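You operate a simulated robot arm through the tools that you are given. There is no shell and no other tool. Be economical: measure what you need, move in short steps, check, and stop when the job is done.

You run a simulated two-armed robot. Do the job below in one go: nothing can be reset, and whatever is moved stays where it is left.

TASK
Pick up the air tank with one hand, pass it to the other hand and put it on the shelf of the blue table. Set down upright: air tank.

The check looks at the end state, three seconds after you hand in, the way a careful person would. Anything else that was tipped, shoved, dropped, spilled or broken makes it a failure.

THE ROBOT
Two 7-joint arms with two-finger grippers on one trunk, on a base that drives. Base frame: it is fixed to the floor where the robot stands at the start and does not move with it; the origin is under the middle of the robot, x ahead of it, y to its left, z up; the surface under the hand at the start is at about z = 0.85. Units: m, rad, N and s.
The left shoulder is at the start at [0.04, 0.159, 1.131], the right one opposite. With the tool pointing down near the work surface each hand reaches from about 0.28 to 0.74 m from the robot's upright axis, wherever it stands, measured 20 degrees to its own side. Places, roughly: shelf of the blue table [0.8, -0.2, 0.4]. Payload 2.45 kg a hand.
The tool frame of a hand sits at the grasp point between the pads (the TCP): z along the fingers, y along the line on which they close. The tips reach 0.026 m beyond it. The gripper opens to 0.096 m. The gripper's body begins 0.069 m behind the TCP.
Orientation is that of the tool frame in the base frame, as [roll, pitch, yaw] about the fixed x, y, z axes, in that order (R = Rz(yaw) Ry(pitch) Rx(roll)). With the fingers straight down and closing along the base's y, the tool's x points along the base's -x, its y along +y and its z along -z.

THE INTERFACE
- The arms move only by the tool nudge_tool. It takes "left_deltas", "right_deltas" or both (then of equal length, played together; a hand with none holds still); each is a list of rows, each a list of 7 numbers: the gripper command, from -1 (fully open) to 1 (shut), values between in proportion, then the shift along the tool's x, y, z in m, then the turn, a rotation vector about the tool's x, y, z in rad. In form: [[claw, tx, ty, tz, wx, wy, wz], ...]. A call has 1 to 10 rows; each row shifts and turns the commanded pose from where the row before left it, along the tool's axes as they then stand. Rows are played at 5 a second. More than 0.05 m and 0.15 rad between two rows, or a gripper value outside its range, and nothing of the call is played. A pose out of reach is approached as far as the arm can. The call stops where the force on the tool passes 40 N (or 10 N more than at its start, if that is more) or the arm is blocked; 0.2 s more then pass. Each finger halts on what it meets, pressing with about 35 N; the grip force reading is that of the motor and also rises with nothing between the fingers. The clock runs only during rows and for 0.2 s after the last one: add rows that do not move to give the fingers time. It gives the time, the measured TCP pose, the force on the tool (base axes), the opening and the grip force at its end, in the units of the frame above (readings bear some noise), with the torque about the TCP (base axes, N m) and any sound that the robot's microphone picked up.
- Cameras (640 x 400 px; columns grow to the right, rows downward): "scene" is now at [0.0971, -0.0149, 1.5869]; the picture's right is [-0.22, -0.98, -0.00], its down [-0.87, 0.20, -0.45] and it looks along [0.44, -0.10, -0.89] (base axes); focal length 285 px, centre (320, 200). "left" rides on the left gripper at [0.082, -0.003, -0.098] in its tool frame; the picture's right is [0.04, 1.00, 0.00], its down [-0.73, 0.03, -0.68] and it looks along [-0.68, 0.03, 0.73] (tool axes); focal length 256 px, centre (320, 200). "right" rides on the right gripper at [0.082, 0.003, -0.098] in its tool frame; the picture's right is [-0.04, 1.00, 0.00], its down [-0.73, -0.03, -0.68] and it looks along [-0.68, -0.03, 0.73] (tool axes); focal length 256 px, centre (320, 200). There is no depth. A picture from a camera that has moved, and an enlarged one, comes with that camera's place and axes in the base frame and with its lens.
- camera(camera): a new picture of that camera. The clock stands still meanwhile.
- raise_lower(by): slides the trunk up (or, below 0, down) by that many m; the arms and the scene camera ride with it, the base frame stays. It gives what a move gives, with no picture.
- roll_base(legs): drives the robot by 1 to 6 legs, each [ahead, left, turn to the left] in m, m and rad, along the robot's own axes; the way and the turn of a leg run together, so that a leg with both is an arc; at most 1.5 m and 3.142 rad a leg. The arms and the cameras ride along, it lands a little off, and it stops where it bumps. It gives what a move gives.
- turn_head(pan, tilt): turns the head with the scene camera to pan (to the left, within 2.094 rad either way) and tilt (down, from -0.506 to 1.204), counted from straight ahead of the robot. It gives what a move gives.
- close_up(camera, box): a new picture of the part [left, top, right, bottom] of that camera's present view, enlarged. The clock stands still meanwhile.
- close_job(): hands the job in; it is judged then, once.

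Work in short steps. Places have to be worked out from the pictures, the camera data and where the tool is seen: move nearer, look again, correct. Check each grasp and each placing, and mend what went wrong. You have 120 turns and 92 pictures in all, those below and enlarged ones among them. Open the grippers and draw the arms clear of the work before you hand the job in, unless the task says otherwise; then end with one line.

The tools are called after "Emit:" as a command line: name --argument value ..., lists and objects as JSON in quotes. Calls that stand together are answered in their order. nudge_tool: Moves the arms, as the interface text tells. Its arguments: {"type":"object","properties":{"left_deltas":{"type":"array","items":{"type":"array","items":{"type":"number"}}},"right_deltas":{"type":"array","items":{"type":"array","items":{"type":"number"}}}},"required":[]} The other tools are called the same way: raise_lower (by) slides the trunk up or down; roll_base (legs) drives the base; turn_head (pan, tilt) turns the head that bears the scene camera; camera (camera) takes a picture; close_up (camera, box) takes an enlarged picture of a part of a camera's view; close_job () hands the job in.

At the start:

```text
t: 0.0
left_ee_pos: [0.448, 0.0617, 1.1652]
left_ee_rot: [3.141, 0.001, -3.14]
left_force: [-0.7, -0.8, -0.2]
left_moment: [-0.02, 0.03, -0.01]
left_grip_width: 0.0961
left_grasp_force: 0.0
right_ee_pos: [0.3516, -0.2851, 1.1287]
right_ee_rot: [3.138, -0.002, 3.14]
right_force: [0.5, 0.4, -0.4]
right_moment: [-0.01, -0.01, 0.01]
right_grip_width: 0.096
right_grasp_force: 0.0
trunk travel left (down, up): [-0.3, 0.267]
robot x, y, heading: [0.0005, 0.0008, -0.0]
head pan, tilt: [-0.22, 1.1]
```

scene: 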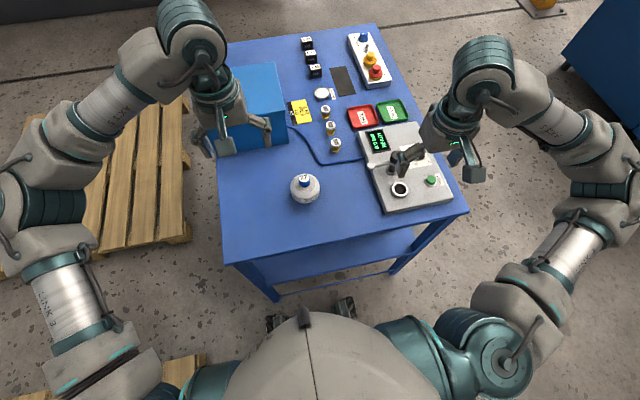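
right: 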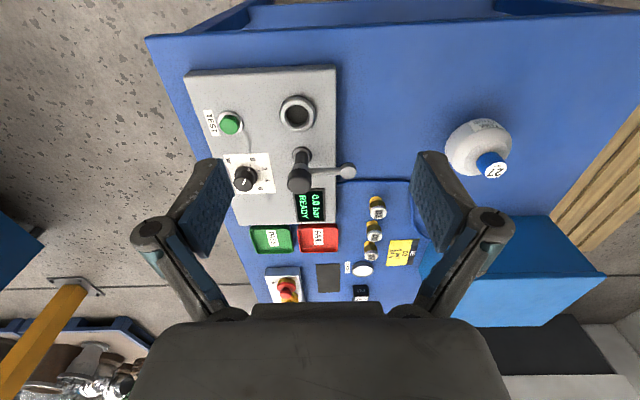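
left: 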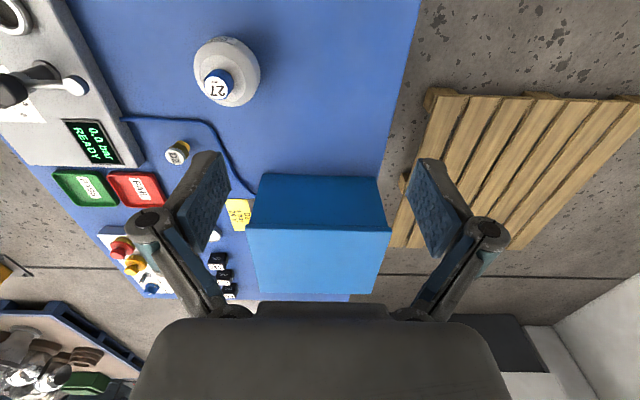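

The air tank looks like the white bottle with the blue cap "27", near (0.48, -0.06). I'll zoom in on it and look at the shelf.

Emit:
close_up --camera "left" --box '[160, 20, 300, 120]'

Emit:
close_up --camera "scene" --box '[200, 130, 480, 305]'

Emit:
close_up --camera "right" --box '[420, 90, 560, 190]'

```text
4.00 times, centred on (230, 70) of left
camera zoom: at [0.3665, 0.057, 1.2648], right [-0.04, 1.0, 0.0], down [0.73, 0.03, 0.68], along [0.68, 0.03, -0.73], focal length 1024 px, centre (680, 720)
```

zoom: 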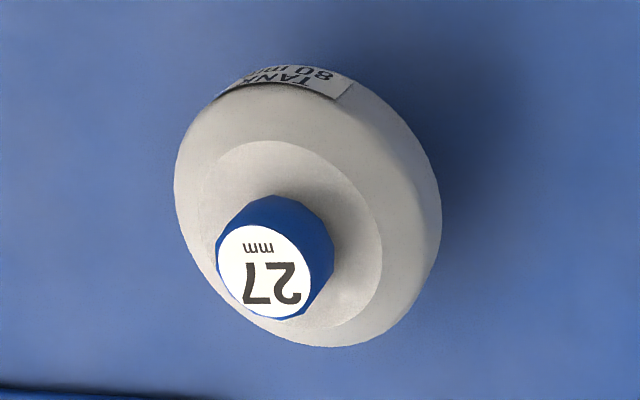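

```text
2.29 times, centred on (340, 218) of scene
camera zoom: at [0.0971, -0.0149, 1.5869], right [-0.22, -0.98, 0.0], down [-0.87, 0.2, -0.45], along [0.44, -0.1, -0.89], focal length 652 px, centre (274, 160)
```

zoom: 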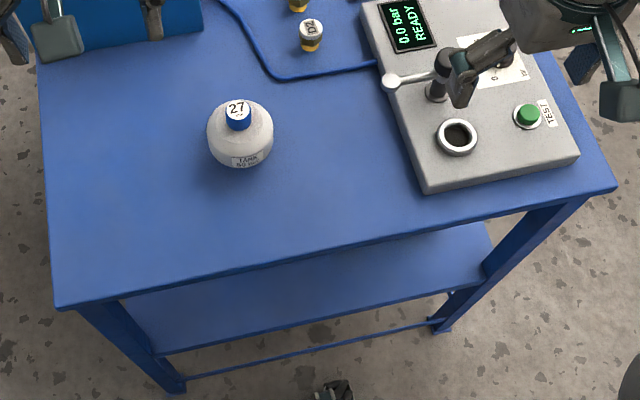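

```text
4.00 times, centred on (490, 140) of right
camera zoom: at [0.2699, -0.2827, 1.2273], right [0.04, 1.0, 0.0], down [0.73, -0.03, 0.68], along [0.68, -0.03, -0.73], focal length 1024 px, centre (-360, 440)
```

zoom: 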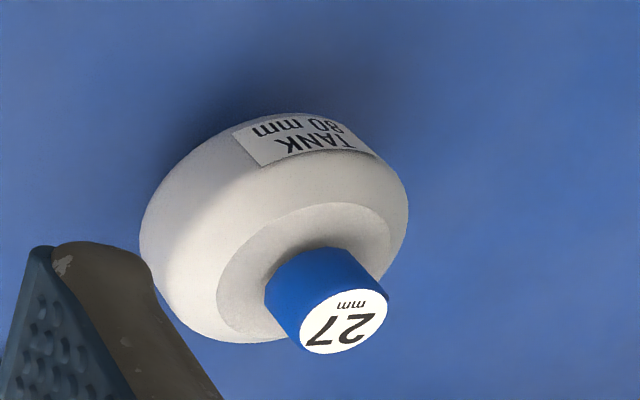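

By triangulation, the cap top is at about (0.480, -0.060, 0.954). The body is 80 mm wide and the cap 27 mm. Plan: the left hand takes the cap from above, and the right hand takes the body with a 45° forward tilt. I'll move the left hand over the cap and yaw it so its camera stays clear later.

Emit:
nudge_tool --left_deltas '[[-1, -0.0107, -0.0407, 0.03, 0, 0, 0], [-1, -0.0107, -0.0407, 0.03, 0, 0, 0], [-1, -0.0107, -0.0407, 0.03, 0, 0, 0], [-1, 0, 0, 0, 0, 0, 0.13], [-1, 0, 0, 0, 0, 0, 0.13], [-1, 0, 0, 0, 0, 0, 0.13], [-1, 0, 0, 0, 0, 0, 0.13], [-1, 0, 0, 0, 0, 0, 0.13], [-1, 0, 0, 0, 0, 0, 0.13], [-1, 0, 0, 0, 0, 0, 0]]'

Emit:
camera --camera "left"

Emit:
camera --camera "scene"

```text
refused: row 1 steps farther than a row can; nothing moved
```

```text
85 pictures are left
camera left: at [0.3665, 0.057, 1.2648], right [-0.04, 1.0, 0.0], down [0.73, 0.03, 0.68], along [0.68, 0.03, -0.73], focal length 256 px, centre (320, 200)
```

left: 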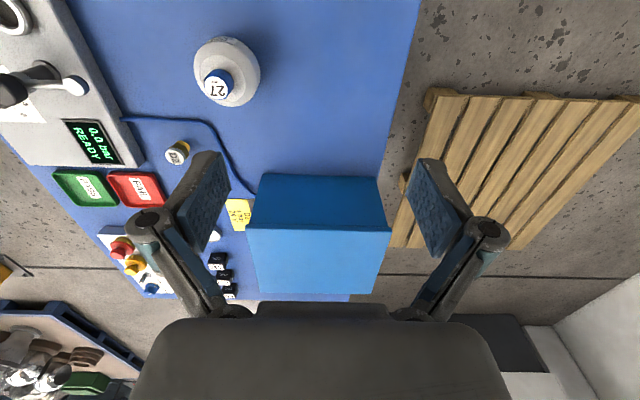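

```text
84 pictures are left
camera scene: at [0.0971, -0.0149, 1.5869], right [-0.22, -0.98, 0.0], down [-0.87, 0.2, -0.45], along [0.44, -0.1, -0.89], focal length 285 px, centre (320, 200)
```

scene: 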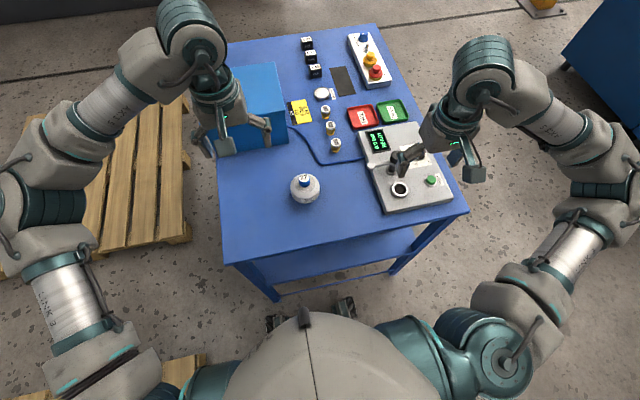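

The step was refused because the combined shift in one row was too long. I'll repeat it with smaller rows.

Emit:
nudge_tool --left_deltas '[[-1, -0.008, -0.0305, 0.022, 0, 0, 0], [-1, -0.008, -0.0305, 0.022, 0, 0, 0], [-1, -0.008, -0.0305, 0.022, 0, 0, 0], [-1, -0.008, -0.0305, 0.022, 0, 0, 0], [-1, 0, 0, 0, 0, 0, 0.14], [-1, 0, 0, 0, 0, 0, 0.14], [-1, 0, 0, 0, 0, 0, 0.14], [-1, 0, 0, 0, 0, 0, 0.14], [-1, 0, 0, 0, 0, 0, 0.14], [-1, 0, 0, 0, 0, 0, 0.08]]'

Emit:
camera --camera "left"

```text
t: 2.2
left_ee_pos: [0.4786, -0.0599, 1.079]
left_ee_rot: [3.141, 0.002, 2.359]
left_force: [-1.2, -0.1, -0.5]
left_moment: [0.02, -0.03, -0.01]
left_grip_width: 0.096
left_grasp_force: 0.1
right_ee_pos: [0.3493, -0.2836, 1.1292]
right_ee_rot: [-3.141, 0.001, -3.141]
right_force: [0.0, 0.2, 0.0]
right_moment: [0.03, 0.04, -0.02]
right_grip_width: 0.0959
right_grasp_force: 0.1
trunk travel left (down, up): [-0.3, 0.267]
robot x, y, heading: [0.0031, -0.0029, -0.002]
head pan, tilt: [-0.22, 1.1]
```

```text
83 pictures are left
camera left: at [0.4175, -0.0055, 1.1784], right [0.68, 0.74, 0.0], down [0.54, -0.5, 0.68], along [0.5, -0.46, -0.73], focal length 256 px, centre (320, 200)
```

left: 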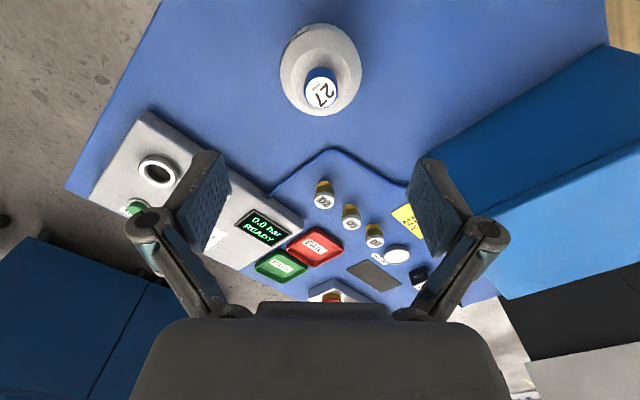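

The cap is aligned, estimated at (0.478, -0.060). I'll descend most of the way and check.

Emit:
nudge_tool --left_deltas '[[-1, 0, 0, 0.03, 0, 0, 0], [-1, 0, 0, 0.03, 0, 0, 0], [-1, 0, 0, 0.03, 0, 0, 0], [-1, 0, 0, 0.01, 0, 0, 0], [-1, 0, 0, 0, 0, 0, 0]]'

Emit:
camera --camera "left"

Emit:
close_up --camera "right" --box '[400, 50, 600, 175]'

```text
t: 3.4
left_ee_pos: [0.4782, -0.0575, 0.9783]
left_ee_rot: [3.14, 0.002, 2.362]
left_force: [0.0, 0.0, -0.2]
left_moment: [0.0, -0.02, 0.0]
left_grip_width: 0.096
left_grasp_force: 0.1
right_ee_pos: [0.3483, -0.2845, 1.1307]
right_ee_rot: [3.141, 0.002, -3.14]
right_force: [0.4, 0.1, 0.8]
right_moment: [-0.01, 0.0, 0.0]
right_grip_width: 0.096
right_grasp_force: 0.1
trunk travel left (down, up): [-0.3, 0.267]
robot x, y, heading: [0.0011, -0.0016, 0.002]
head pan, tilt: [-0.22, 1.1]
```

```text
82 pictures are left
camera left: at [0.418, -0.0032, 1.0771], right [0.67, 0.74, 0.0], down [0.54, -0.49, 0.68], along [0.5, -0.46, -0.73], focal length 256 px, centre (320, 200)
```

left: 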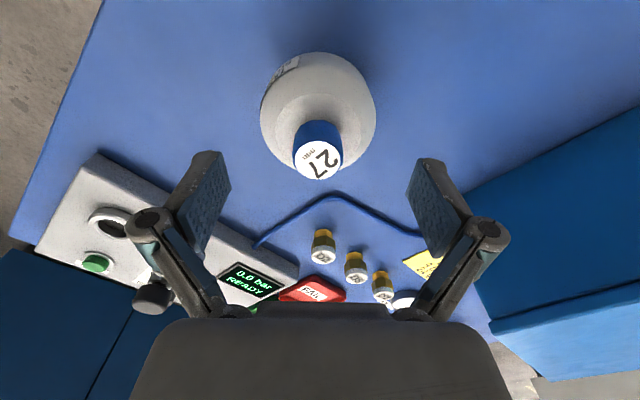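

```text
3.20 times, centred on (500, 112) of right
camera zoom: at [0.2662, -0.2818, 1.2286], right [0.04, 1.0, 0.0], down [0.73, -0.03, 0.68], along [0.68, -0.03, -0.73], focal length 819 px, centre (-256, 480)
```

zoom: 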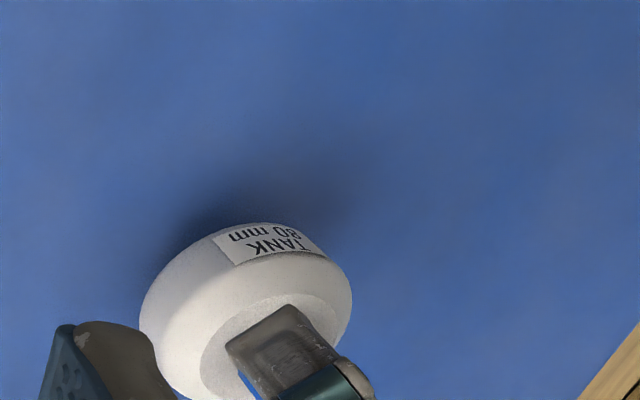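

Alignment is within 2 mm. I'll descend 17 mm more and close on the cap.

Emit:
nudge_tool --left_deltas '[[-1, 0, 0, 0.01, 0, 0, 0], [-1, 0, 0, 0.008, 0, 0, 0], [-0.3, 0, 0, 0, 0, 0, 0], [0.3, 0, 0, 0, 0, 0, 0], [1, 0, 0, 0, 0, 0, 0], [1, 0, 0, 0, 0, 0, 0], [1, 0, 0, 0, 0, 0, 0]]'

Emit:
camera --camera "left"

```text
t: 5.0
left_ee_pos: [0.4796, -0.0601, 0.9619]
left_ee_rot: [3.141, 0.001, 2.363]
left_force: [-0.1, 0.0, 0.1]
left_moment: [-0.01, -0.06, 0.05]
left_grip_width: 0.0288
left_grasp_force: 34.8
right_ee_pos: [0.3492, -0.2847, 1.1302]
right_ee_rot: [3.141, 0.002, 3.14]
right_force: [0.2, 0.5, 0.3]
right_moment: [0.01, 0.03, 0.01]
right_grip_width: 0.096
right_grasp_force: 0.1
trunk travel left (down, up): [-0.3, 0.267]
robot x, y, heading: [-0.0004, -0.0023, 0.003]
head pan, tilt: [-0.22, 1.1]
```

```text
80 pictures are left
camera left: at [0.4187, -0.0053, 1.0599], right [0.67, 0.74, 0.0], down [0.54, -0.49, 0.68], along [0.5, -0.46, -0.73], focal length 256 px, centre (320, 200)
```

left: 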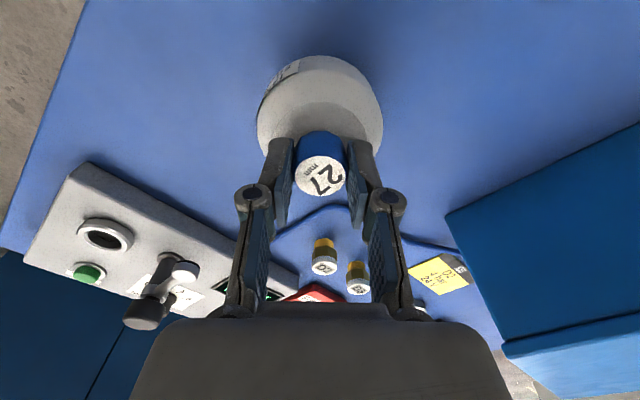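

The cap is gripped at 28.8 mm. I'll lift the tank 0.12 m.

Emit:
nudge_tool --left_deltas '[[1, 0, 0, -0.02, 0, 0, 0], [1, 0, 0, -0.035, 0, 0, 0], [1, 0, 0, -0.035, 0, 0, 0], [1, 0, 0, -0.03, 0, 0, 0], [1, 0, 0, 0, 0, 0, 0]]'

Emit:
camera --camera "left"

Emit:
camera --camera "scene"

```text
t: 6.2
left_ee_pos: [0.4781, -0.0612, 1.0806]
left_ee_rot: [-3.141, 0.001, 2.36]
left_force: [-0.5, 0.2, -5.6]
left_moment: [-0.03, 0.0, 0.03]
left_grip_width: 0.0288
left_grasp_force: 34.6
right_ee_pos: [0.349, -0.2843, 1.1304]
right_ee_rot: [-3.14, 0.002, -3.141]
right_force: [-0.3, -0.2, -0.2]
right_moment: [0.0, 0.02, -0.01]
right_grip_width: 0.096
right_grasp_force: 0.0
trunk travel left (down, up): [-0.3, 0.267]
robot x, y, heading: [0.0016, 0.0018, -0.002]
head pan, tilt: [-0.22, 1.1]
```

```text
79 pictures are left
camera left: at [0.4174, -0.006, 1.1796], right [0.67, 0.74, 0.0], down [0.54, -0.5, 0.68], along [0.5, -0.46, -0.73], focal length 256 px, centre (320, 200)
```

left: 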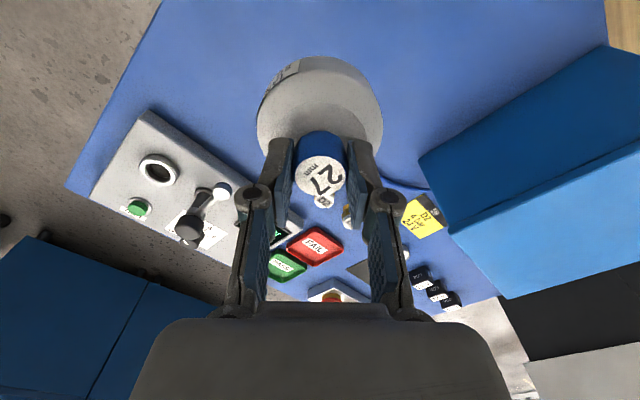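

```text
78 pictures are left
camera scene: at [0.0984, -0.0161, 1.5867], right [-0.22, -0.98, 0.0], down [-0.87, 0.2, -0.45], along [0.44, -0.1, -0.89], focal length 285 px, centre (320, 200)
```

scene: 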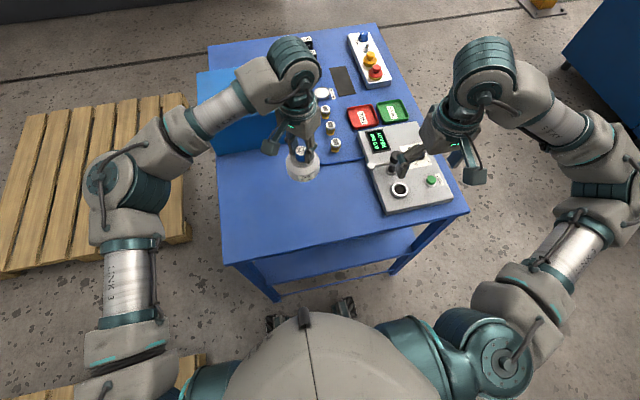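

The tank is held, weighing about 5.6 N. Before backing off, I'll check for obstacles behind on both sides.

Emit:
turn_head --pan 2.09 --tilt 0.9

Emit:
camera --camera "scene"

Emit:
turn_head --pan -2.09 --tilt 0.9

Emit:
camera --camera "scene"

```text
t: 8.3
left_ee_pos: [0.4764, -0.0605, 1.0806]
left_ee_rot: [3.141, 0.001, 2.362]
left_force: [-0.4, 0.2, -4.3]
left_moment: [-0.02, 0.03, -0.01]
left_grip_width: 0.0285
left_grasp_force: 35.0
right_ee_pos: [0.3486, -0.285, 1.1305]
right_ee_rot: [-3.14, 0.001, 3.14]
right_force: [-0.2, -1.3, 0.2]
right_moment: [0.0, 0.02, 0.0]
right_grip_width: 0.0962
right_grasp_force: 0.0
trunk travel left (down, up): [-0.3, 0.267]
robot x, y, heading: [0.0032, 0.0001, 0.002]
head pan, tilt: [2.089, 0.901]
```

```text
77 pictures are left
camera scene: at [-0.001, 0.0635, 1.6012], right [0.87, 0.49, 0.0], down [0.39, -0.68, -0.62], along [-0.31, 0.54, -0.78], focal length 285 px, centre (320, 200)
```

scene: 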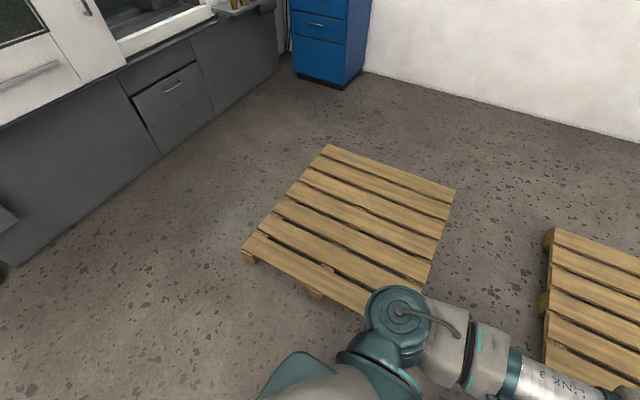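

```text
t: 11.7
left_ee_pos: [0.4768, -0.0602, 1.0809]
left_ee_rot: [3.14, 0.001, 2.36]
left_force: [-0.1, -0.2, -4.1]
left_moment: [0.01, 0.01, 0.01]
left_grip_width: 0.0286
left_grasp_force: 35.2
right_ee_pos: [0.3503, -0.2845, 1.1298]
right_ee_rot: [-3.141, 0.0, 3.141]
right_force: [0.3, 0.3, -0.3]
right_moment: [0.0, 0.02, -0.04]
right_grip_width: 0.0963
right_grasp_force: 0.1
trunk travel left (down, up): [-0.3, 0.267]
robot x, y, heading: [-0.0006, 0.0006, -0.006]
head pan, tilt: [-2.089, 0.901]
```

```text
76 pictures are left
camera scene: at [-0.001, -0.0679, 1.6009], right [-0.87, 0.5, 0.01], down [0.39, 0.68, -0.62], along [-0.31, -0.54, -0.78], focal length 285 px, centre (320, 200)
```

scene: 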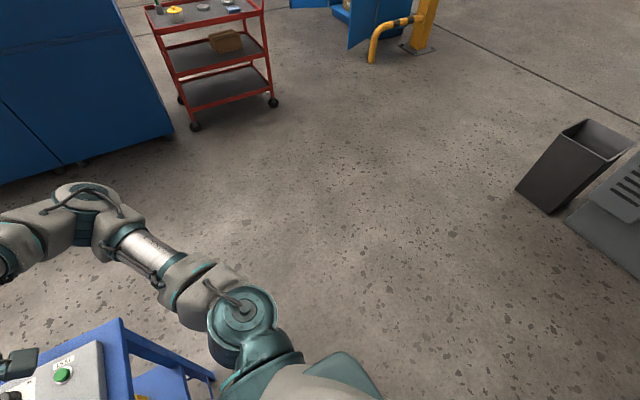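

Behind is clear: the pallet lies at y > 0.54 and everything else is more than 1.5 m away. I'll raise the tank a bit by the trunk, back off 0.45 m, and look ahead again.

Emit:
roll_base --legs '[[-0.45, 0, 0]]'

Emit:
turn_head --pan -0.1 --tilt 0.85

Emit:
camera --camera "scene"

```text
t: 14.4
left_ee_pos: [0.031, -0.0599, 1.0808]
left_ee_rot: [3.139, 0.002, 2.36]
left_force: [-0.4, 0.3, -4.7]
left_moment: [0.0, 0.02, 0.04]
left_grip_width: 0.0287
left_grasp_force: 35.4
right_ee_pos: [-0.0991, -0.2851, 1.1299]
right_ee_rot: [-3.141, 0.001, 3.137]
right_force: [-0.4, 0.2, -0.2]
right_moment: [0.0, -0.01, -0.04]
right_grip_width: 0.0962
right_grasp_force: 0.0
trunk travel left (down, up): [-0.3, 0.267]
robot x, y, heading: [-0.4498, 0.0004, -0.003]
head pan, tilt: [-2.089, 0.901]
```

```text
t: 16.4
left_ee_pos: [0.0276, -0.0593, 1.0812]
left_ee_rot: [3.139, 0.005, 2.362]
left_force: [0.1, 0.1, -5.0]
left_moment: [-0.01, -0.01, 0.01]
left_grip_width: 0.0285
left_grasp_force: 33.9
right_ee_pos: [-0.1018, -0.2829, 1.1323]
right_ee_rot: [-3.139, 0.005, 3.137]
right_force: [-0.6, 0.0, 0.4]
right_moment: [0.01, -0.04, 0.01]
right_grip_width: 0.0959
right_grasp_force: 0.2
trunk travel left (down, up): [-0.3, 0.267]
robot x, y, heading: [-0.444, 0.0029, -0.005]
head pan, tilt: [-0.099, 0.85]
```

```text
75 pictures are left
camera scene: at [-0.333, -0.0097, 1.6044], right [-0.1, -0.99, 0.0], down [-0.75, 0.08, -0.66], along [0.65, -0.07, -0.75], focal length 285 px, centre (320, 200)
```

scene: 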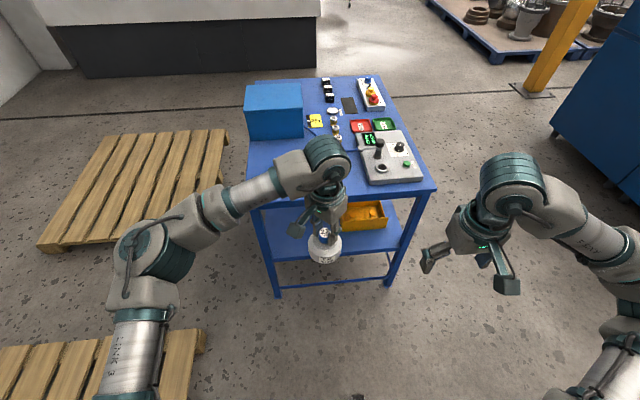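

The tank is in clear air at about (0.03, -0.06), with its centre near z = 1.01. I'll orient the right hand in place: yaw 30° toward the tank and tilt 45° forward.

Emit:
nudge_tool --right_deltas '[[-1, 0, 0, 0, 0, 0, -0.131], [-1, 0, 0, 0, 0, 0, -0.131], [-1, 0, 0, 0, 0, 0, -0.131], [-1, 0, 0, 0, 0, 0, -0.131], [-1, 0, 0, 0, 0, -0.131, 0], [-1, 0, 0, 0, 0, -0.131, 0], [-1, 0, 0, 0, 0, -0.131, 0], [-1, 0, 0, 0, 0, -0.131, 0], [-1, 0, 0, 0, 0, -0.131, 0], [-1, 0, 0, 0, 0, -0.131, 0]]'

Emit:
camera --camera "scene"

Emit:
camera --camera "right"

```text
t: 18.6
left_ee_pos: [0.0257, -0.0595, 1.0835]
left_ee_rot: [3.137, 0.004, 2.358]
left_force: [0.1, 0.3, -4.5]
left_moment: [-0.02, -0.08, -0.01]
left_grip_width: 0.0288
left_grasp_force: 34.8
right_ee_pos: [-0.1035, -0.2849, 1.1324]
right_ee_rot: [-3.133, 0.792, -2.615]
right_force: [0.0, -0.7, 0.0]
right_moment: [-0.01, -0.03, 0.01]
right_grip_width: 0.0962
right_grasp_force: 0.0
trunk travel left (down, up): [-0.3, 0.267]
robot x, y, heading: [-0.4486, -0.0012, -0.003]
head pan, tilt: [-0.099, 0.85]
```

```text
74 pictures are left
camera scene: at [-0.3367, -0.0105, 1.6048], right [-0.1, -0.99, 0.0], down [-0.75, 0.08, -0.66], along [0.66, -0.06, -0.75], focal length 285 px, centre (320, 200)
```

scene: 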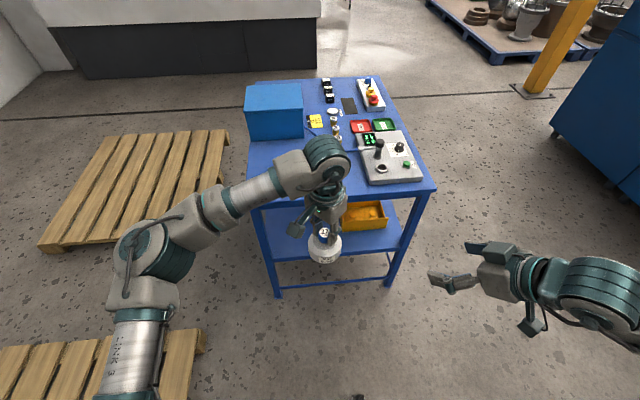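

```text
73 pictures are left
camera right: at [-0.2164, -0.3456, 1.1435], right [-0.47, 0.88, 0.02], down [0.04, -0.01, 1.0], along [0.88, 0.48, -0.03], focal length 256 px, centre (320, 200)
```

right: 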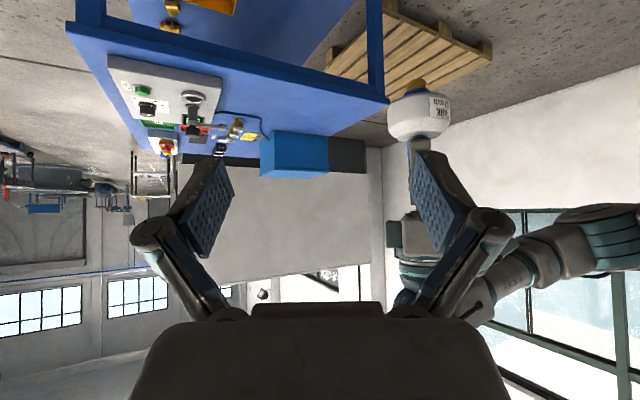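

The right camera's picture is upside down, but it shows the tank. I'll zoom in to get its centre and shape.

Emit:
close_up --camera "right" --box '[360, 65, 480, 140]'

```text
5.33 times, centred on (420, 102) of right
camera zoom: at [-0.2164, -0.3456, 1.1435], right [-0.47, 0.88, 0.02], down [0.04, -0.01, 1.0], along [0.88, 0.48, -0.03], focal length 1365 px, centre (-213, 720)
```

zoom: 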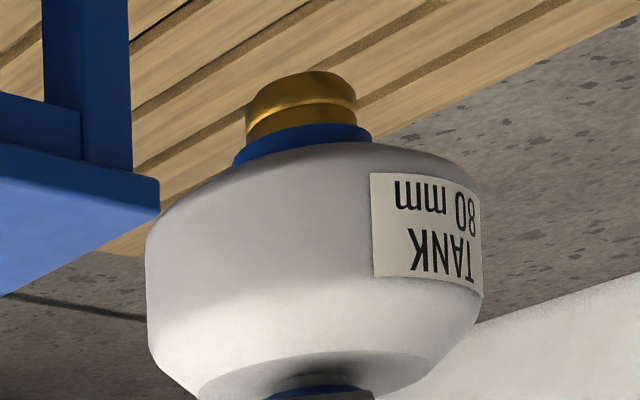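

The tank has a brass foot, so it stands on a narrow base. The body's straight band is centred about 0.062 m below the left TCP, at z ≈ 1.021. I'll move the right hand to a standoff along its approach axis.

Emit:
nudge_tool --right_deltas '[[-1, -0.02, 0.0325, 0, 0, 0, 0], [-1, -0.02, 0.0325, 0, 0, 0, 0], [-1, -0.02, 0.0325, 0, 0, 0, 0], [-1, -0.02, 0.0325, 0, 0, 0, 0], [-1, 0, 0, 0.03, 0, 0, 0], [-1, 0, 0, 0.03, 0, 0, 0], [-1, 0, 0, 0.03, 0, 0, 0], [-1, 0, 0, 0.028, 0, 0, 0], [-1, 0, 0, 0, 0, 0, 0]]'

Emit:
camera --camera "right"

Emit:
camera --camera "scene"

```text
t: 20.6
left_ee_pos: [0.027, -0.058, 1.0827]
left_ee_rot: [3.139, 0.005, 2.359]
left_force: [0.2, -0.4, -4.9]
left_moment: [0.02, 0.0, 0.01]
left_grip_width: 0.0288
left_grasp_force: 34.4
right_ee_pos: [-0.0365, -0.1034, 1.114]
right_ee_rot: [-3.137, 0.791, -2.616]
right_force: [0.3, -0.3, 0.1]
right_moment: [-0.01, -0.03, -0.01]
right_grip_width: 0.096
right_grasp_force: 0.1
right hand out of reach, approached as far as the arm can: row 1, 2
trunk travel left (down, up): [-0.3, 0.267]
robot x, y, heading: [-0.4494, 0.006, -0.003]
head pan, tilt: [-0.099, 0.85]
```

```text
71 pictures are left
camera right: at [-0.1492, -0.165, 1.1253], right [-0.47, 0.88, 0.02], down [0.04, -0.01, 1.0], along [0.88, 0.47, -0.03], focal length 256 px, centre (320, 200)
```

right: 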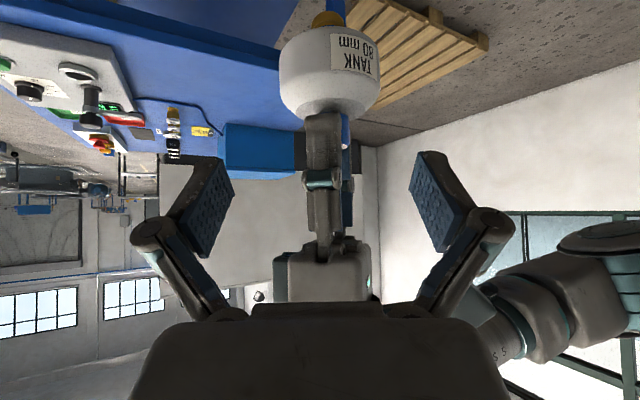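

```text
70 pictures are left
camera scene: at [-0.333, -0.0071, 1.6045], right [-0.1, -0.99, 0.0], down [-0.75, 0.08, -0.66], along [0.65, -0.07, -0.75], focal length 285 px, centre (320, 200)
```

scene: 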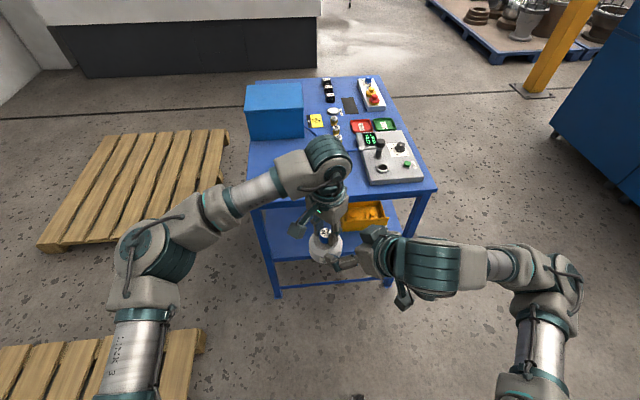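

The tank is centred to within about 8 mm laterally. I'll correct that and advance half the way.

Emit:
nudge_tool --right_deltas '[[-1, 0.011, 0.0075, 0, 0, 0, 0], [-1, 0, 0, 0.02, 0, 0, 0], [-1, 0, 0, 0.02, 0, 0, 0], [-1, 0, 0, 0.015, 0, 0, 0], [-1, 0, 0, 0, 0, 0, 0]]'

Emit:
camera --camera "right"

Emit:
camera --camera "left"

```text
t: 21.8
left_ee_pos: [0.0266, -0.0588, 1.0826]
left_ee_rot: [3.137, 0.006, 2.36]
left_force: [0.1, -0.3, -5.9]
left_moment: [-0.02, 0.0, 0.03]
left_grip_width: 0.029
left_grasp_force: 34.9
right_ee_pos: [-0.0144, -0.0829, 1.0662]
right_ee_rot: [-3.136, 0.791, -2.617]
right_force: [0.0, 0.2, -1.3]
right_moment: [0.03, 0.02, 0.0]
right_grip_width: 0.0961
right_grasp_force: 0.2
trunk travel left (down, up): [-0.3, 0.267]
robot x, y, heading: [-0.4474, 0.0001, -0.006]
head pan, tilt: [-0.099, 0.85]
```

```text
69 pictures are left
camera right: at [-0.1267, -0.1445, 1.0775], right [-0.47, 0.88, 0.02], down [0.04, -0.01, 1.0], along [0.88, 0.47, -0.03], focal length 256 px, centre (320, 200)
```

right: 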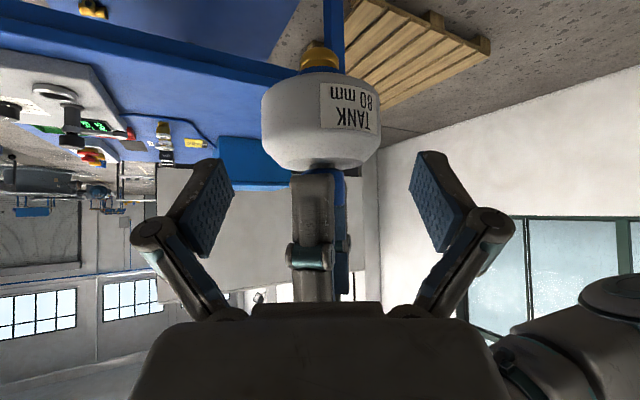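

```text
68 pictures are left
camera left: at [-0.0341, -0.0049, 1.1812], right [0.68, 0.74, 0.0], down [0.54, -0.5, 0.68], along [0.5, -0.46, -0.73], focal length 256 px, centre (320, 200)
```

left: 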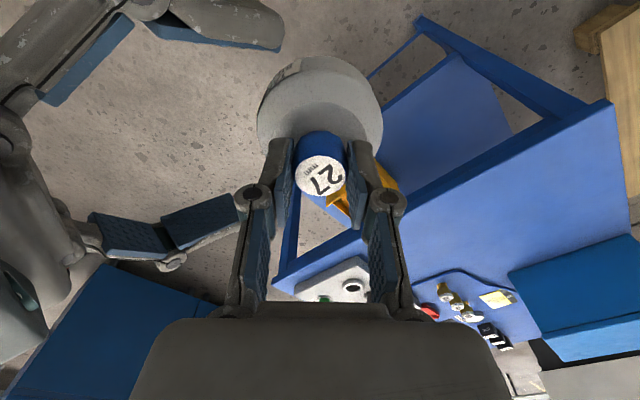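

Alignment is good, with 0.065 m left to advance. I'll go 0.04 m, watching the clearance to the left fingers.

Emit:
nudge_tool --right_deltas '[[-1, 0, 0, 0.014, 0, 0, 0], [-1, 0, 0, 0.014, 0, 0, 0], [-1, 0, 0, 0.014, 0, 0, 0], [-1, 0, 0, 0, 0, 0, 0]]'

Emit:
camera --camera "right"

Emit:
camera --camera "left"

```text
t: 22.8
left_ee_pos: [0.0273, -0.06, 1.0833]
left_ee_rot: [3.139, 0.006, 2.358]
left_force: [-0.3, 0.6, -4.4]
left_moment: [0.01, -0.01, 0.0]
left_grip_width: 0.0285
left_grasp_force: 34.9
right_ee_pos: [0.0119, -0.0691, 1.0371]
right_ee_rot: [-3.138, 0.79, -2.615]
right_force: [-1.1, 0.7, -0.2]
right_moment: [0.01, -0.02, 0.02]
right_grip_width: 0.0961
right_grasp_force: 0.1
trunk travel left (down, up): [-0.3, 0.267]
robot x, y, heading: [-0.4489, -0.0007, 0.0]
head pan, tilt: [-0.099, 0.85]
```

```text
67 pictures are left
camera right: at [-0.1016, -0.13, 1.049], right [-0.47, 0.88, 0.02], down [0.04, -0.01, 1.0], along [0.88, 0.47, -0.03], focal length 256 px, centre (320, 200)
```

right: 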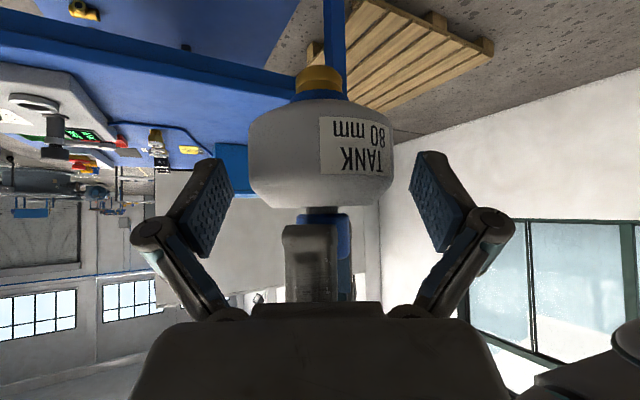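

```text
66 pictures are left
camera left: at [-0.0342, -0.0049, 1.1813], right [0.68, 0.74, 0.0], down [0.54, -0.5, 0.68], along [0.5, -0.46, -0.73], focal length 256 px, centre (320, 200)
```

left: 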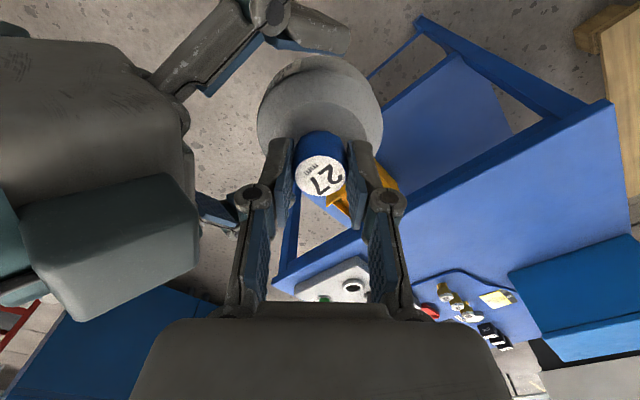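

About 24 mm remains and the clearance looks fine. I'll advance 20 mm slowly.

Emit:
nudge_tool --right_deltas '[[-1, 0, 0, 0.007, 0, 0, 0], [-1, 0, 0, 0.007, 0, 0, 0], [-1, 0, 0, 0.007, 0, 0, 0], [-1, 0, 0, 0, 0, 0, 0]]'

Emit:
camera --camera "right"

Emit:
camera --camera "left"

```text
t: 23.6
left_ee_pos: [0.0264, -0.0538, 1.0823]
left_ee_rot: [3.131, 0.004, 2.373]
left_force: [1.4, 3.0, -5.4]
left_moment: [-0.09, 0.06, -0.03]
left_grip_width: 0.0289
left_grasp_force: 35.2
right_ee_pos: [0.0209, -0.0601, 1.0277]
right_ee_rot: [-3.128, 0.801, -2.61]
right_force: [-2.5, -3.1, 0.5]
right_moment: [0.23, -0.15, 0.03]
right_grip_width: 0.096
right_grasp_force: 0.1
trunk travel left (down, up): [-0.3, 0.267]
robot x, y, heading: [-0.447, -0.0009, -0.008]
head pan, tilt: [-0.099, 0.85]
stopped in row 4 (left hand): the force on the tool passed its limit at 44 N (the readings are from after the stop); the commanded pose is now the measured one
```

```text
65 pictures are left
camera right: at [-0.0912, -0.1215, 1.0379], right [-0.48, 0.88, 0.02], down [0.03, -0.01, 1.0], along [0.88, 0.48, -0.02], focal length 256 px, centre (320, 200)
```

right: 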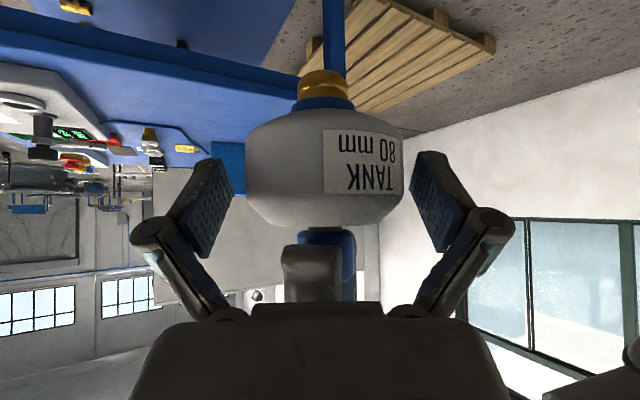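

```text
64 pictures are left
camera left: at [-0.0353, -0.0016, 1.1806], right [0.67, 0.75, 0.01], down [0.54, -0.49, 0.68], along [0.51, -0.45, -0.73], focal length 256 px, centre (320, 200)
```

left: 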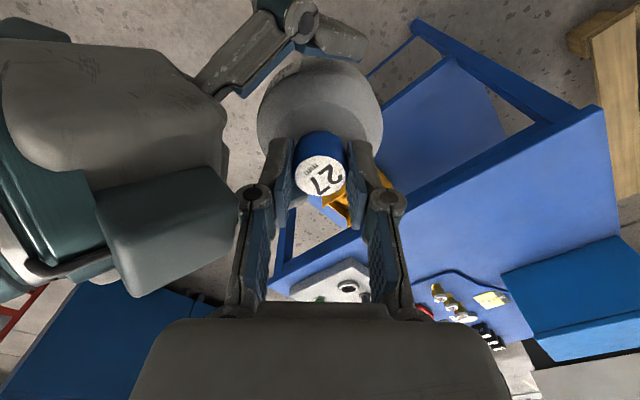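

The hands touched: the right wrist's upper block met the left finger knuckle. The tank is still held. I'll back off 15 mm and flatten the right hand to about 30° tilt, which swings that block away.

Emit:
nudge_tool --right_deltas '[[-1, 0, 0, -0.015, 0, 0, 0], [-1, 0, 0, 0, 0, -0.07, 0], [-1, 0, 0, 0, 0, -0.07, 0], [-1, 0, 0, 0, 0, -0.07, 0], [-1, 0, 0, 0, 0, -0.06, 0], [-1, 0, 0, 0, 0, 0, 0]]'

Emit:
camera --camera "right"

Emit:
camera --camera "left"

```text
t: 25.0
left_ee_pos: [0.0275, -0.056, 1.0817]
left_ee_rot: [3.13, 0.003, 2.37]
left_force: [0.2, -0.1, -4.7]
left_moment: [0.01, 0.01, 0.0]
left_grip_width: 0.0286
left_grasp_force: 35.2
right_ee_pos: [0.0136, -0.0657, 1.0395]
right_ee_rot: [-3.126, 1.072, -2.603]
right_force: [0.0, -0.1, -0.1]
right_moment: [0.02, 0.02, 0.0]
right_grip_width: 0.0957
right_grasp_force: 0.1
trunk travel left (down, up): [-0.3, 0.267]
robot x, y, heading: [-0.447, 0.0048, -0.003]
head pan, tilt: [-0.099, 0.85]
```

```text
63 pictures are left
camera right: at [-0.0982, -0.1258, 1.0147], right [-0.48, 0.87, 0.03], down [-0.2, -0.14, 0.97], along [0.85, 0.46, 0.24], focal length 256 px, centre (320, 200)
```

right: 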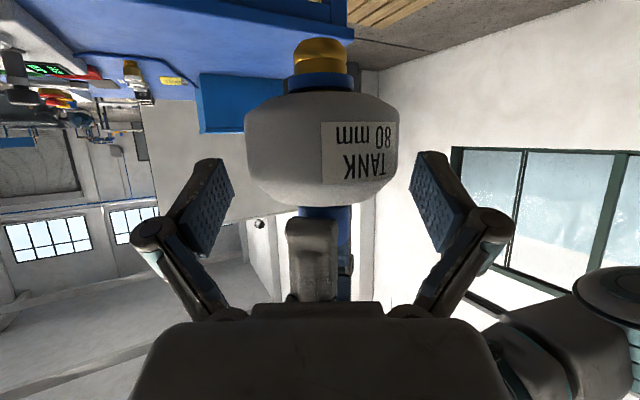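

```text
62 pictures are left
camera left: at [-0.0353, -0.0022, 1.1807], right [0.67, 0.74, 0.01], down [0.54, -0.49, 0.68], along [0.51, -0.45, -0.73], focal length 256 px, centre (320, 200)
```

left: 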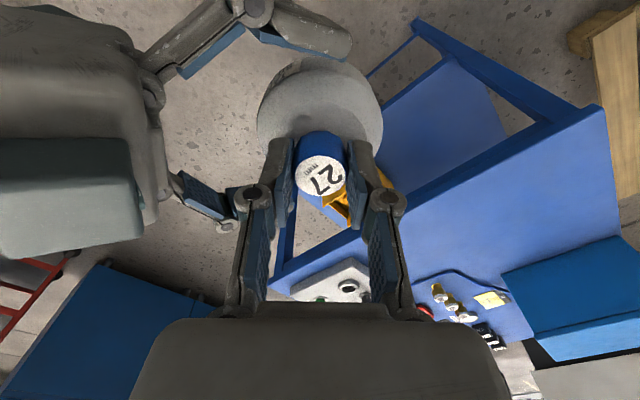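

Now clear. I'll shift 9 mm down and then advance 22 mm.

Emit:
nudge_tool --right_deltas '[[-1, 0.009, 0.001, 0, 0, 0, 0], [-1, 0, 0, 0.007, 0, 0, 0], [-1, 0, 0, 0.007, 0, 0, 0], [-1, 0, 0, 0.006, 0, 0, 0], [-1, 0, 0, 0, 0, 0, 0]]'

Emit:
camera --camera "right"

Emit:
camera --camera "left"

```text
t: 26.2
left_ee_pos: [0.027, -0.0566, 1.0821]
left_ee_rot: [3.13, 0.003, 2.37]
left_force: [0.1, -0.4, -4.6]
left_moment: [0.0, 0.0, -0.01]
left_grip_width: 0.0289
left_grasp_force: 34.9
right_ee_pos: [0.0225, -0.0575, 1.0211]
right_ee_rot: [-3.126, 1.073, -2.603]
right_force: [-0.3, 0.1, 0.5]
right_moment: [0.0, -0.01, 0.03]
right_grip_width: 0.0959
right_grasp_force: 0.1
trunk travel left (down, up): [-0.3, 0.267]
robot x, y, heading: [-0.4472, 0.0016, 0.001]
head pan, tilt: [-0.099, 0.85]
```

```text
61 pictures are left
camera right: at [-0.0878, -0.1185, 0.9976], right [-0.48, 0.87, 0.03], down [-0.2, -0.14, 0.97], along [0.85, 0.46, 0.24], focal length 256 px, centre (320, 200)
```

right: 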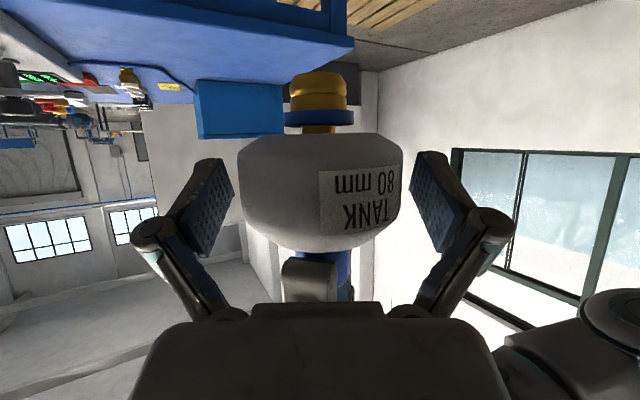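

```text
60 pictures are left
camera left: at [-0.0354, -0.0023, 1.1808], right [0.67, 0.74, 0.01], down [0.54, -0.49, 0.68], along [0.51, -0.45, -0.73], focal length 256 px, centre (320, 200)
```

left: 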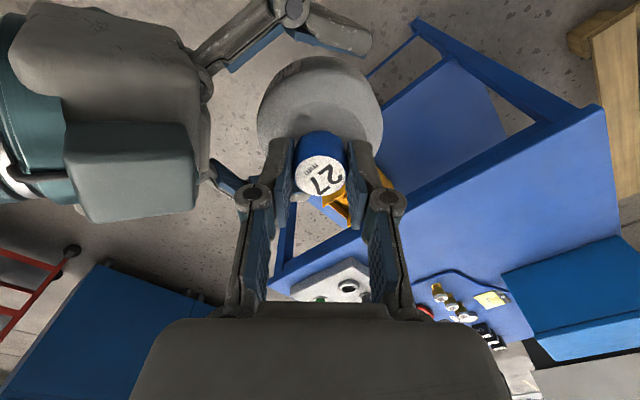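

No contact forces, and the right TCP is within 5 mm of the tank axis at mid-body. I'll close the right hand on the body.

Emit:
nudge_tool --right_deltas '[[-0.7, 0, 0, 0, 0, 0, 0], [0, 0, 0, 0, 0, 0, 0], [1, 0, 0, 0, 0, 0, 0], [1, 0, 0, 0, 0, 0, 0], [1, 0, 0, 0, 0, 0, 0]]'

Emit:
camera --camera "right"

```text
t: 27.4
left_ee_pos: [0.0267, -0.0557, 1.0815]
left_ee_rot: [3.132, 0.005, 2.371]
left_force: [2.7, -2.3, -6.2]
left_moment: [-0.16, -0.21, 0.12]
left_grip_width: 0.0288
left_grasp_force: 34.9
right_ee_pos: [0.0225, -0.0576, 1.0221]
right_ee_rot: [-3.127, 1.072, -2.602]
right_force: [-2.8, 1.3, 0.5]
right_moment: [0.06, 0.01, -0.08]
right_grip_width: 0.0787
right_grasp_force: 34.9
trunk travel left (down, up): [-0.3, 0.267]
robot x, y, heading: [-0.446, -0.0016, -0.008]
head pan, tilt: [-0.099, 0.85]
```

```text
59 pictures are left
camera right: at [-0.0879, -0.1185, 0.9977], right [-0.48, 0.87, 0.03], down [-0.2, -0.14, 0.97], along [0.85, 0.46, 0.24], focal length 256 px, centre (320, 200)
```

right: 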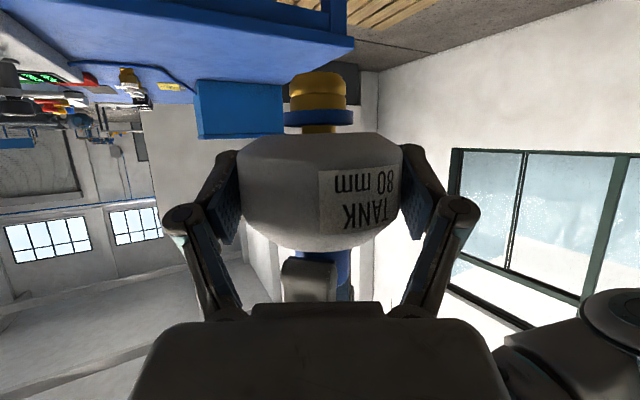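

The right grip reads 78.7 mm at 35 N. I'll open the left only slightly, to about 43 mm, then lift it straight up.

Emit:
nudge_tool --left_deltas '[[0.3, 0, 0, 0, 0, 0, 0], [0.1, 0, 0, 0, 0, 0, 0], [0.1, 0, 0, 0, 0, 0, 0]]'

Emit:
camera --camera "left"

```text
t: 28.2
left_ee_pos: [0.0264, -0.0555, 1.0818]
left_ee_rot: [3.132, 0.003, 2.369]
left_force: [0.2, -0.5, 0.2]
left_moment: [-0.03, 0.01, 0.01]
left_grip_width: 0.0432
left_grasp_force: 0.1
right_ee_pos: [0.0236, -0.0571, 1.0221]
right_ee_rot: [-3.125, 1.07, -2.605]
right_force: [-0.2, -0.4, 1.1]
right_moment: [0.01, 0.02, -0.04]
right_grip_width: 0.0788
right_grasp_force: 34.9
trunk travel left (down, up): [-0.3, 0.267]
robot x, y, heading: [-0.4483, 0.0002, -0.003]
head pan, tilt: [-0.099, 0.85]
```

```text
58 pictures are left
camera left: at [-0.0354, -0.0023, 1.1808], right [0.67, 0.74, 0.01], down [0.54, -0.49, 0.68], along [0.51, -0.45, -0.73], focal length 256 px, centre (320, 200)
```

left: 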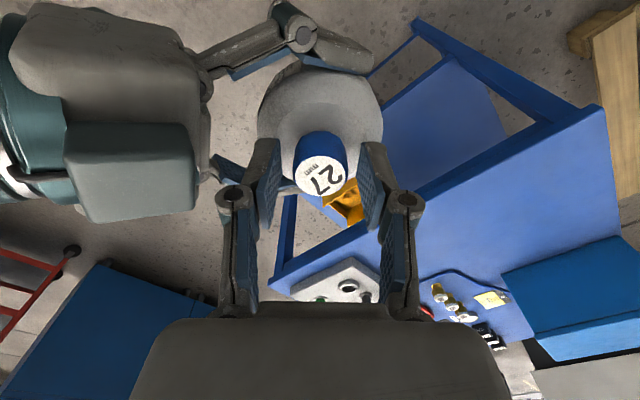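

The left fingers are off the cap. I'll lift the left hand straight up.

Emit:
nudge_tool --left_deltas '[[0.1, 0, 0, -0.015, 0, 0, 0], [0.1, 0, 0, -0.03, 0, 0, 0], [0.1, 0, 0, -0.04, 0, 0, 0], [0.1, 0, 0, -0.04, 0, 0, 0]]'

Emit:
camera --camera "right"

Emit:
camera --camera "left"

```text
t: 29.2
left_ee_pos: [0.0268, -0.0559, 1.2076]
left_ee_rot: [3.131, 0.005, 2.37]
left_force: [0.0, -0.5, 0.1]
left_moment: [0.01, -0.01, 0.03]
left_grip_width: 0.0431
left_grasp_force: 0.0
right_ee_pos: [0.0215, -0.0587, 1.0231]
right_ee_rot: [-3.126, 1.074, -2.603]
right_force: [0.2, 0.6, 0.3]
right_moment: [0.01, 0.02, -0.02]
right_grip_width: 0.079
right_grasp_force: 35.3
trunk travel left (down, up): [-0.3, 0.267]
robot x, y, heading: [-0.4469, 0.003, -0.005]
head pan, tilt: [-0.099, 0.85]
```

```text
57 pictures are left
camera right: at [-0.0886, -0.1189, 0.998], right [-0.48, 0.87, 0.03], down [-0.2, -0.14, 0.97], along [0.85, 0.46, 0.25], focal length 256 px, centre (320, 200)
```

right: 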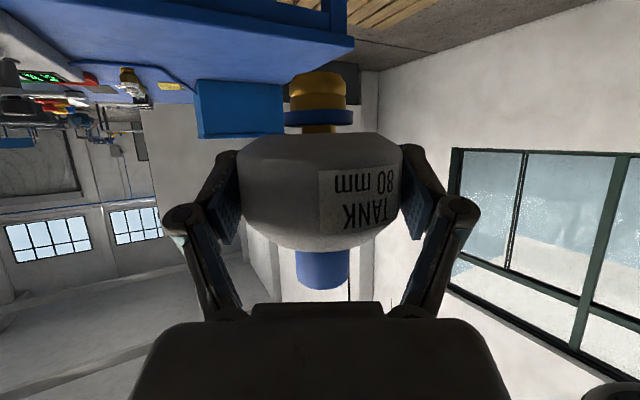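

```text
56 pictures are left
camera left: at [-0.0358, -0.0022, 1.3064], right [0.67, 0.74, 0.01], down [0.54, -0.49, 0.68], along [0.51, -0.45, -0.73], focal length 256 px, centre (320, 200)
```

left: 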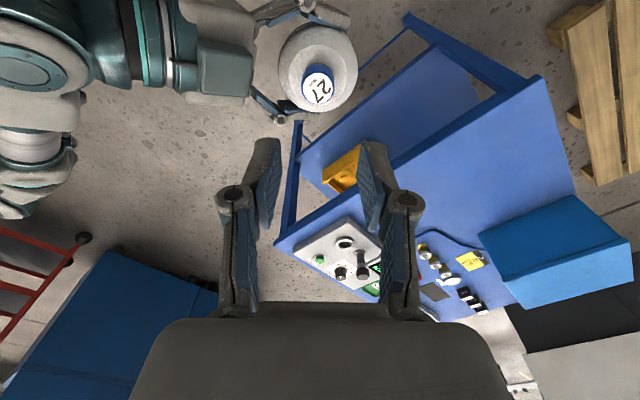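

The handover is done and the tank sits firmly and level in the right hand. I'll move the left hand away to the left, then inspect the shelf.

Emit:
nudge_tool --left_deltas '[[0.1, 0.028, 0.0287, 0, 0, 0, 0], [0.1, 0.028, 0.0287, 0, 0, 0, 0], [0.1, 0.028, 0.0287, 0, 0, 0, 0], [0.1, 0.028, 0.0287, 0, 0, 0, 0], [0.1, 0.028, 0.0287, 0, 0, 0, 0], [0.1, 0.03, -0.02, 0, 0, 0, 0], [0.1, 0.03, -0.02, 0, 0, 0, 0]]'

Emit:
turn_head --pan -0.1 --tilt 0.8

Emit:
close_up --camera "scene" --box '[220, 100, 460, 250]'

Emit:
camera --camera "scene"

```text
t: 30.8
left_ee_pos: [-0.0462, 0.1592, 1.2053]
left_ee_rot: [3.133, 0.007, 2.369]
left_force: [0.0, -0.2, 0.3]
left_moment: [-0.02, -0.03, -0.01]
left_grip_width: 0.0434
left_grasp_force: 0.0
right_ee_pos: [0.0222, -0.0563, 1.0222]
right_ee_rot: [-3.122, 1.072, -2.6]
right_force: [0.0, 0.9, 0.0]
right_moment: [-0.04, 0.02, -0.06]
right_grip_width: 0.0785
right_grasp_force: 35.0
trunk travel left (down, up): [-0.3, 0.267]
robot x, y, heading: [-0.4462, -0.001, -0.003]
head pan, tilt: [-0.099, 0.85]
```

```text
t: 31.5
left_ee_pos: [-0.0445, 0.1583, 1.205]
left_ee_rot: [3.13, 0.006, 2.37]
left_force: [-0.1, -0.2, 0.1]
left_moment: [0.02, 0.02, 0.0]
left_grip_width: 0.0432
left_grasp_force: 0.0
right_ee_pos: [0.0232, -0.0563, 1.0205]
right_ee_rot: [-3.124, 1.071, -2.603]
right_force: [-1.0, -1.0, 0.7]
right_moment: [0.02, 0.02, -0.02]
right_grip_width: 0.0782
right_grasp_force: 35.3
trunk travel left (down, up): [-0.3, 0.267]
robot x, y, heading: [-0.4435, 0.001, -0.005]
head pan, tilt: [-0.099, 0.799]
```

```text
2.67 times, centred on (340, 175) of scene
camera zoom: at [-0.3308, -0.0061, 1.6085], right [-0.1, -0.99, 0.0], down [-0.72, 0.07, -0.69], along [0.69, -0.07, -0.72], focal length 760 px, centre (267, 267)
```

zoom: 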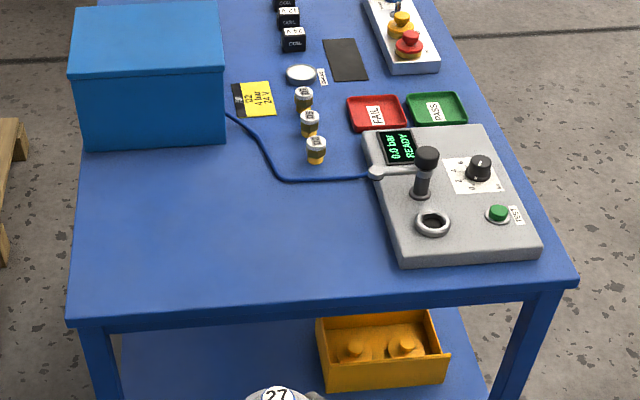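

```text
54 pictures are left
camera scene: at [-0.3308, -0.0061, 1.6085], right [-0.1, -0.99, 0.0], down [-0.72, 0.07, -0.69], along [0.69, -0.07, -0.72], focal length 285 px, centre (320, 200)
```

scene: 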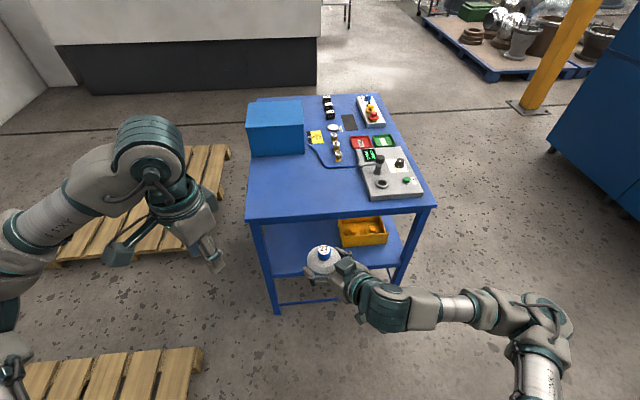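

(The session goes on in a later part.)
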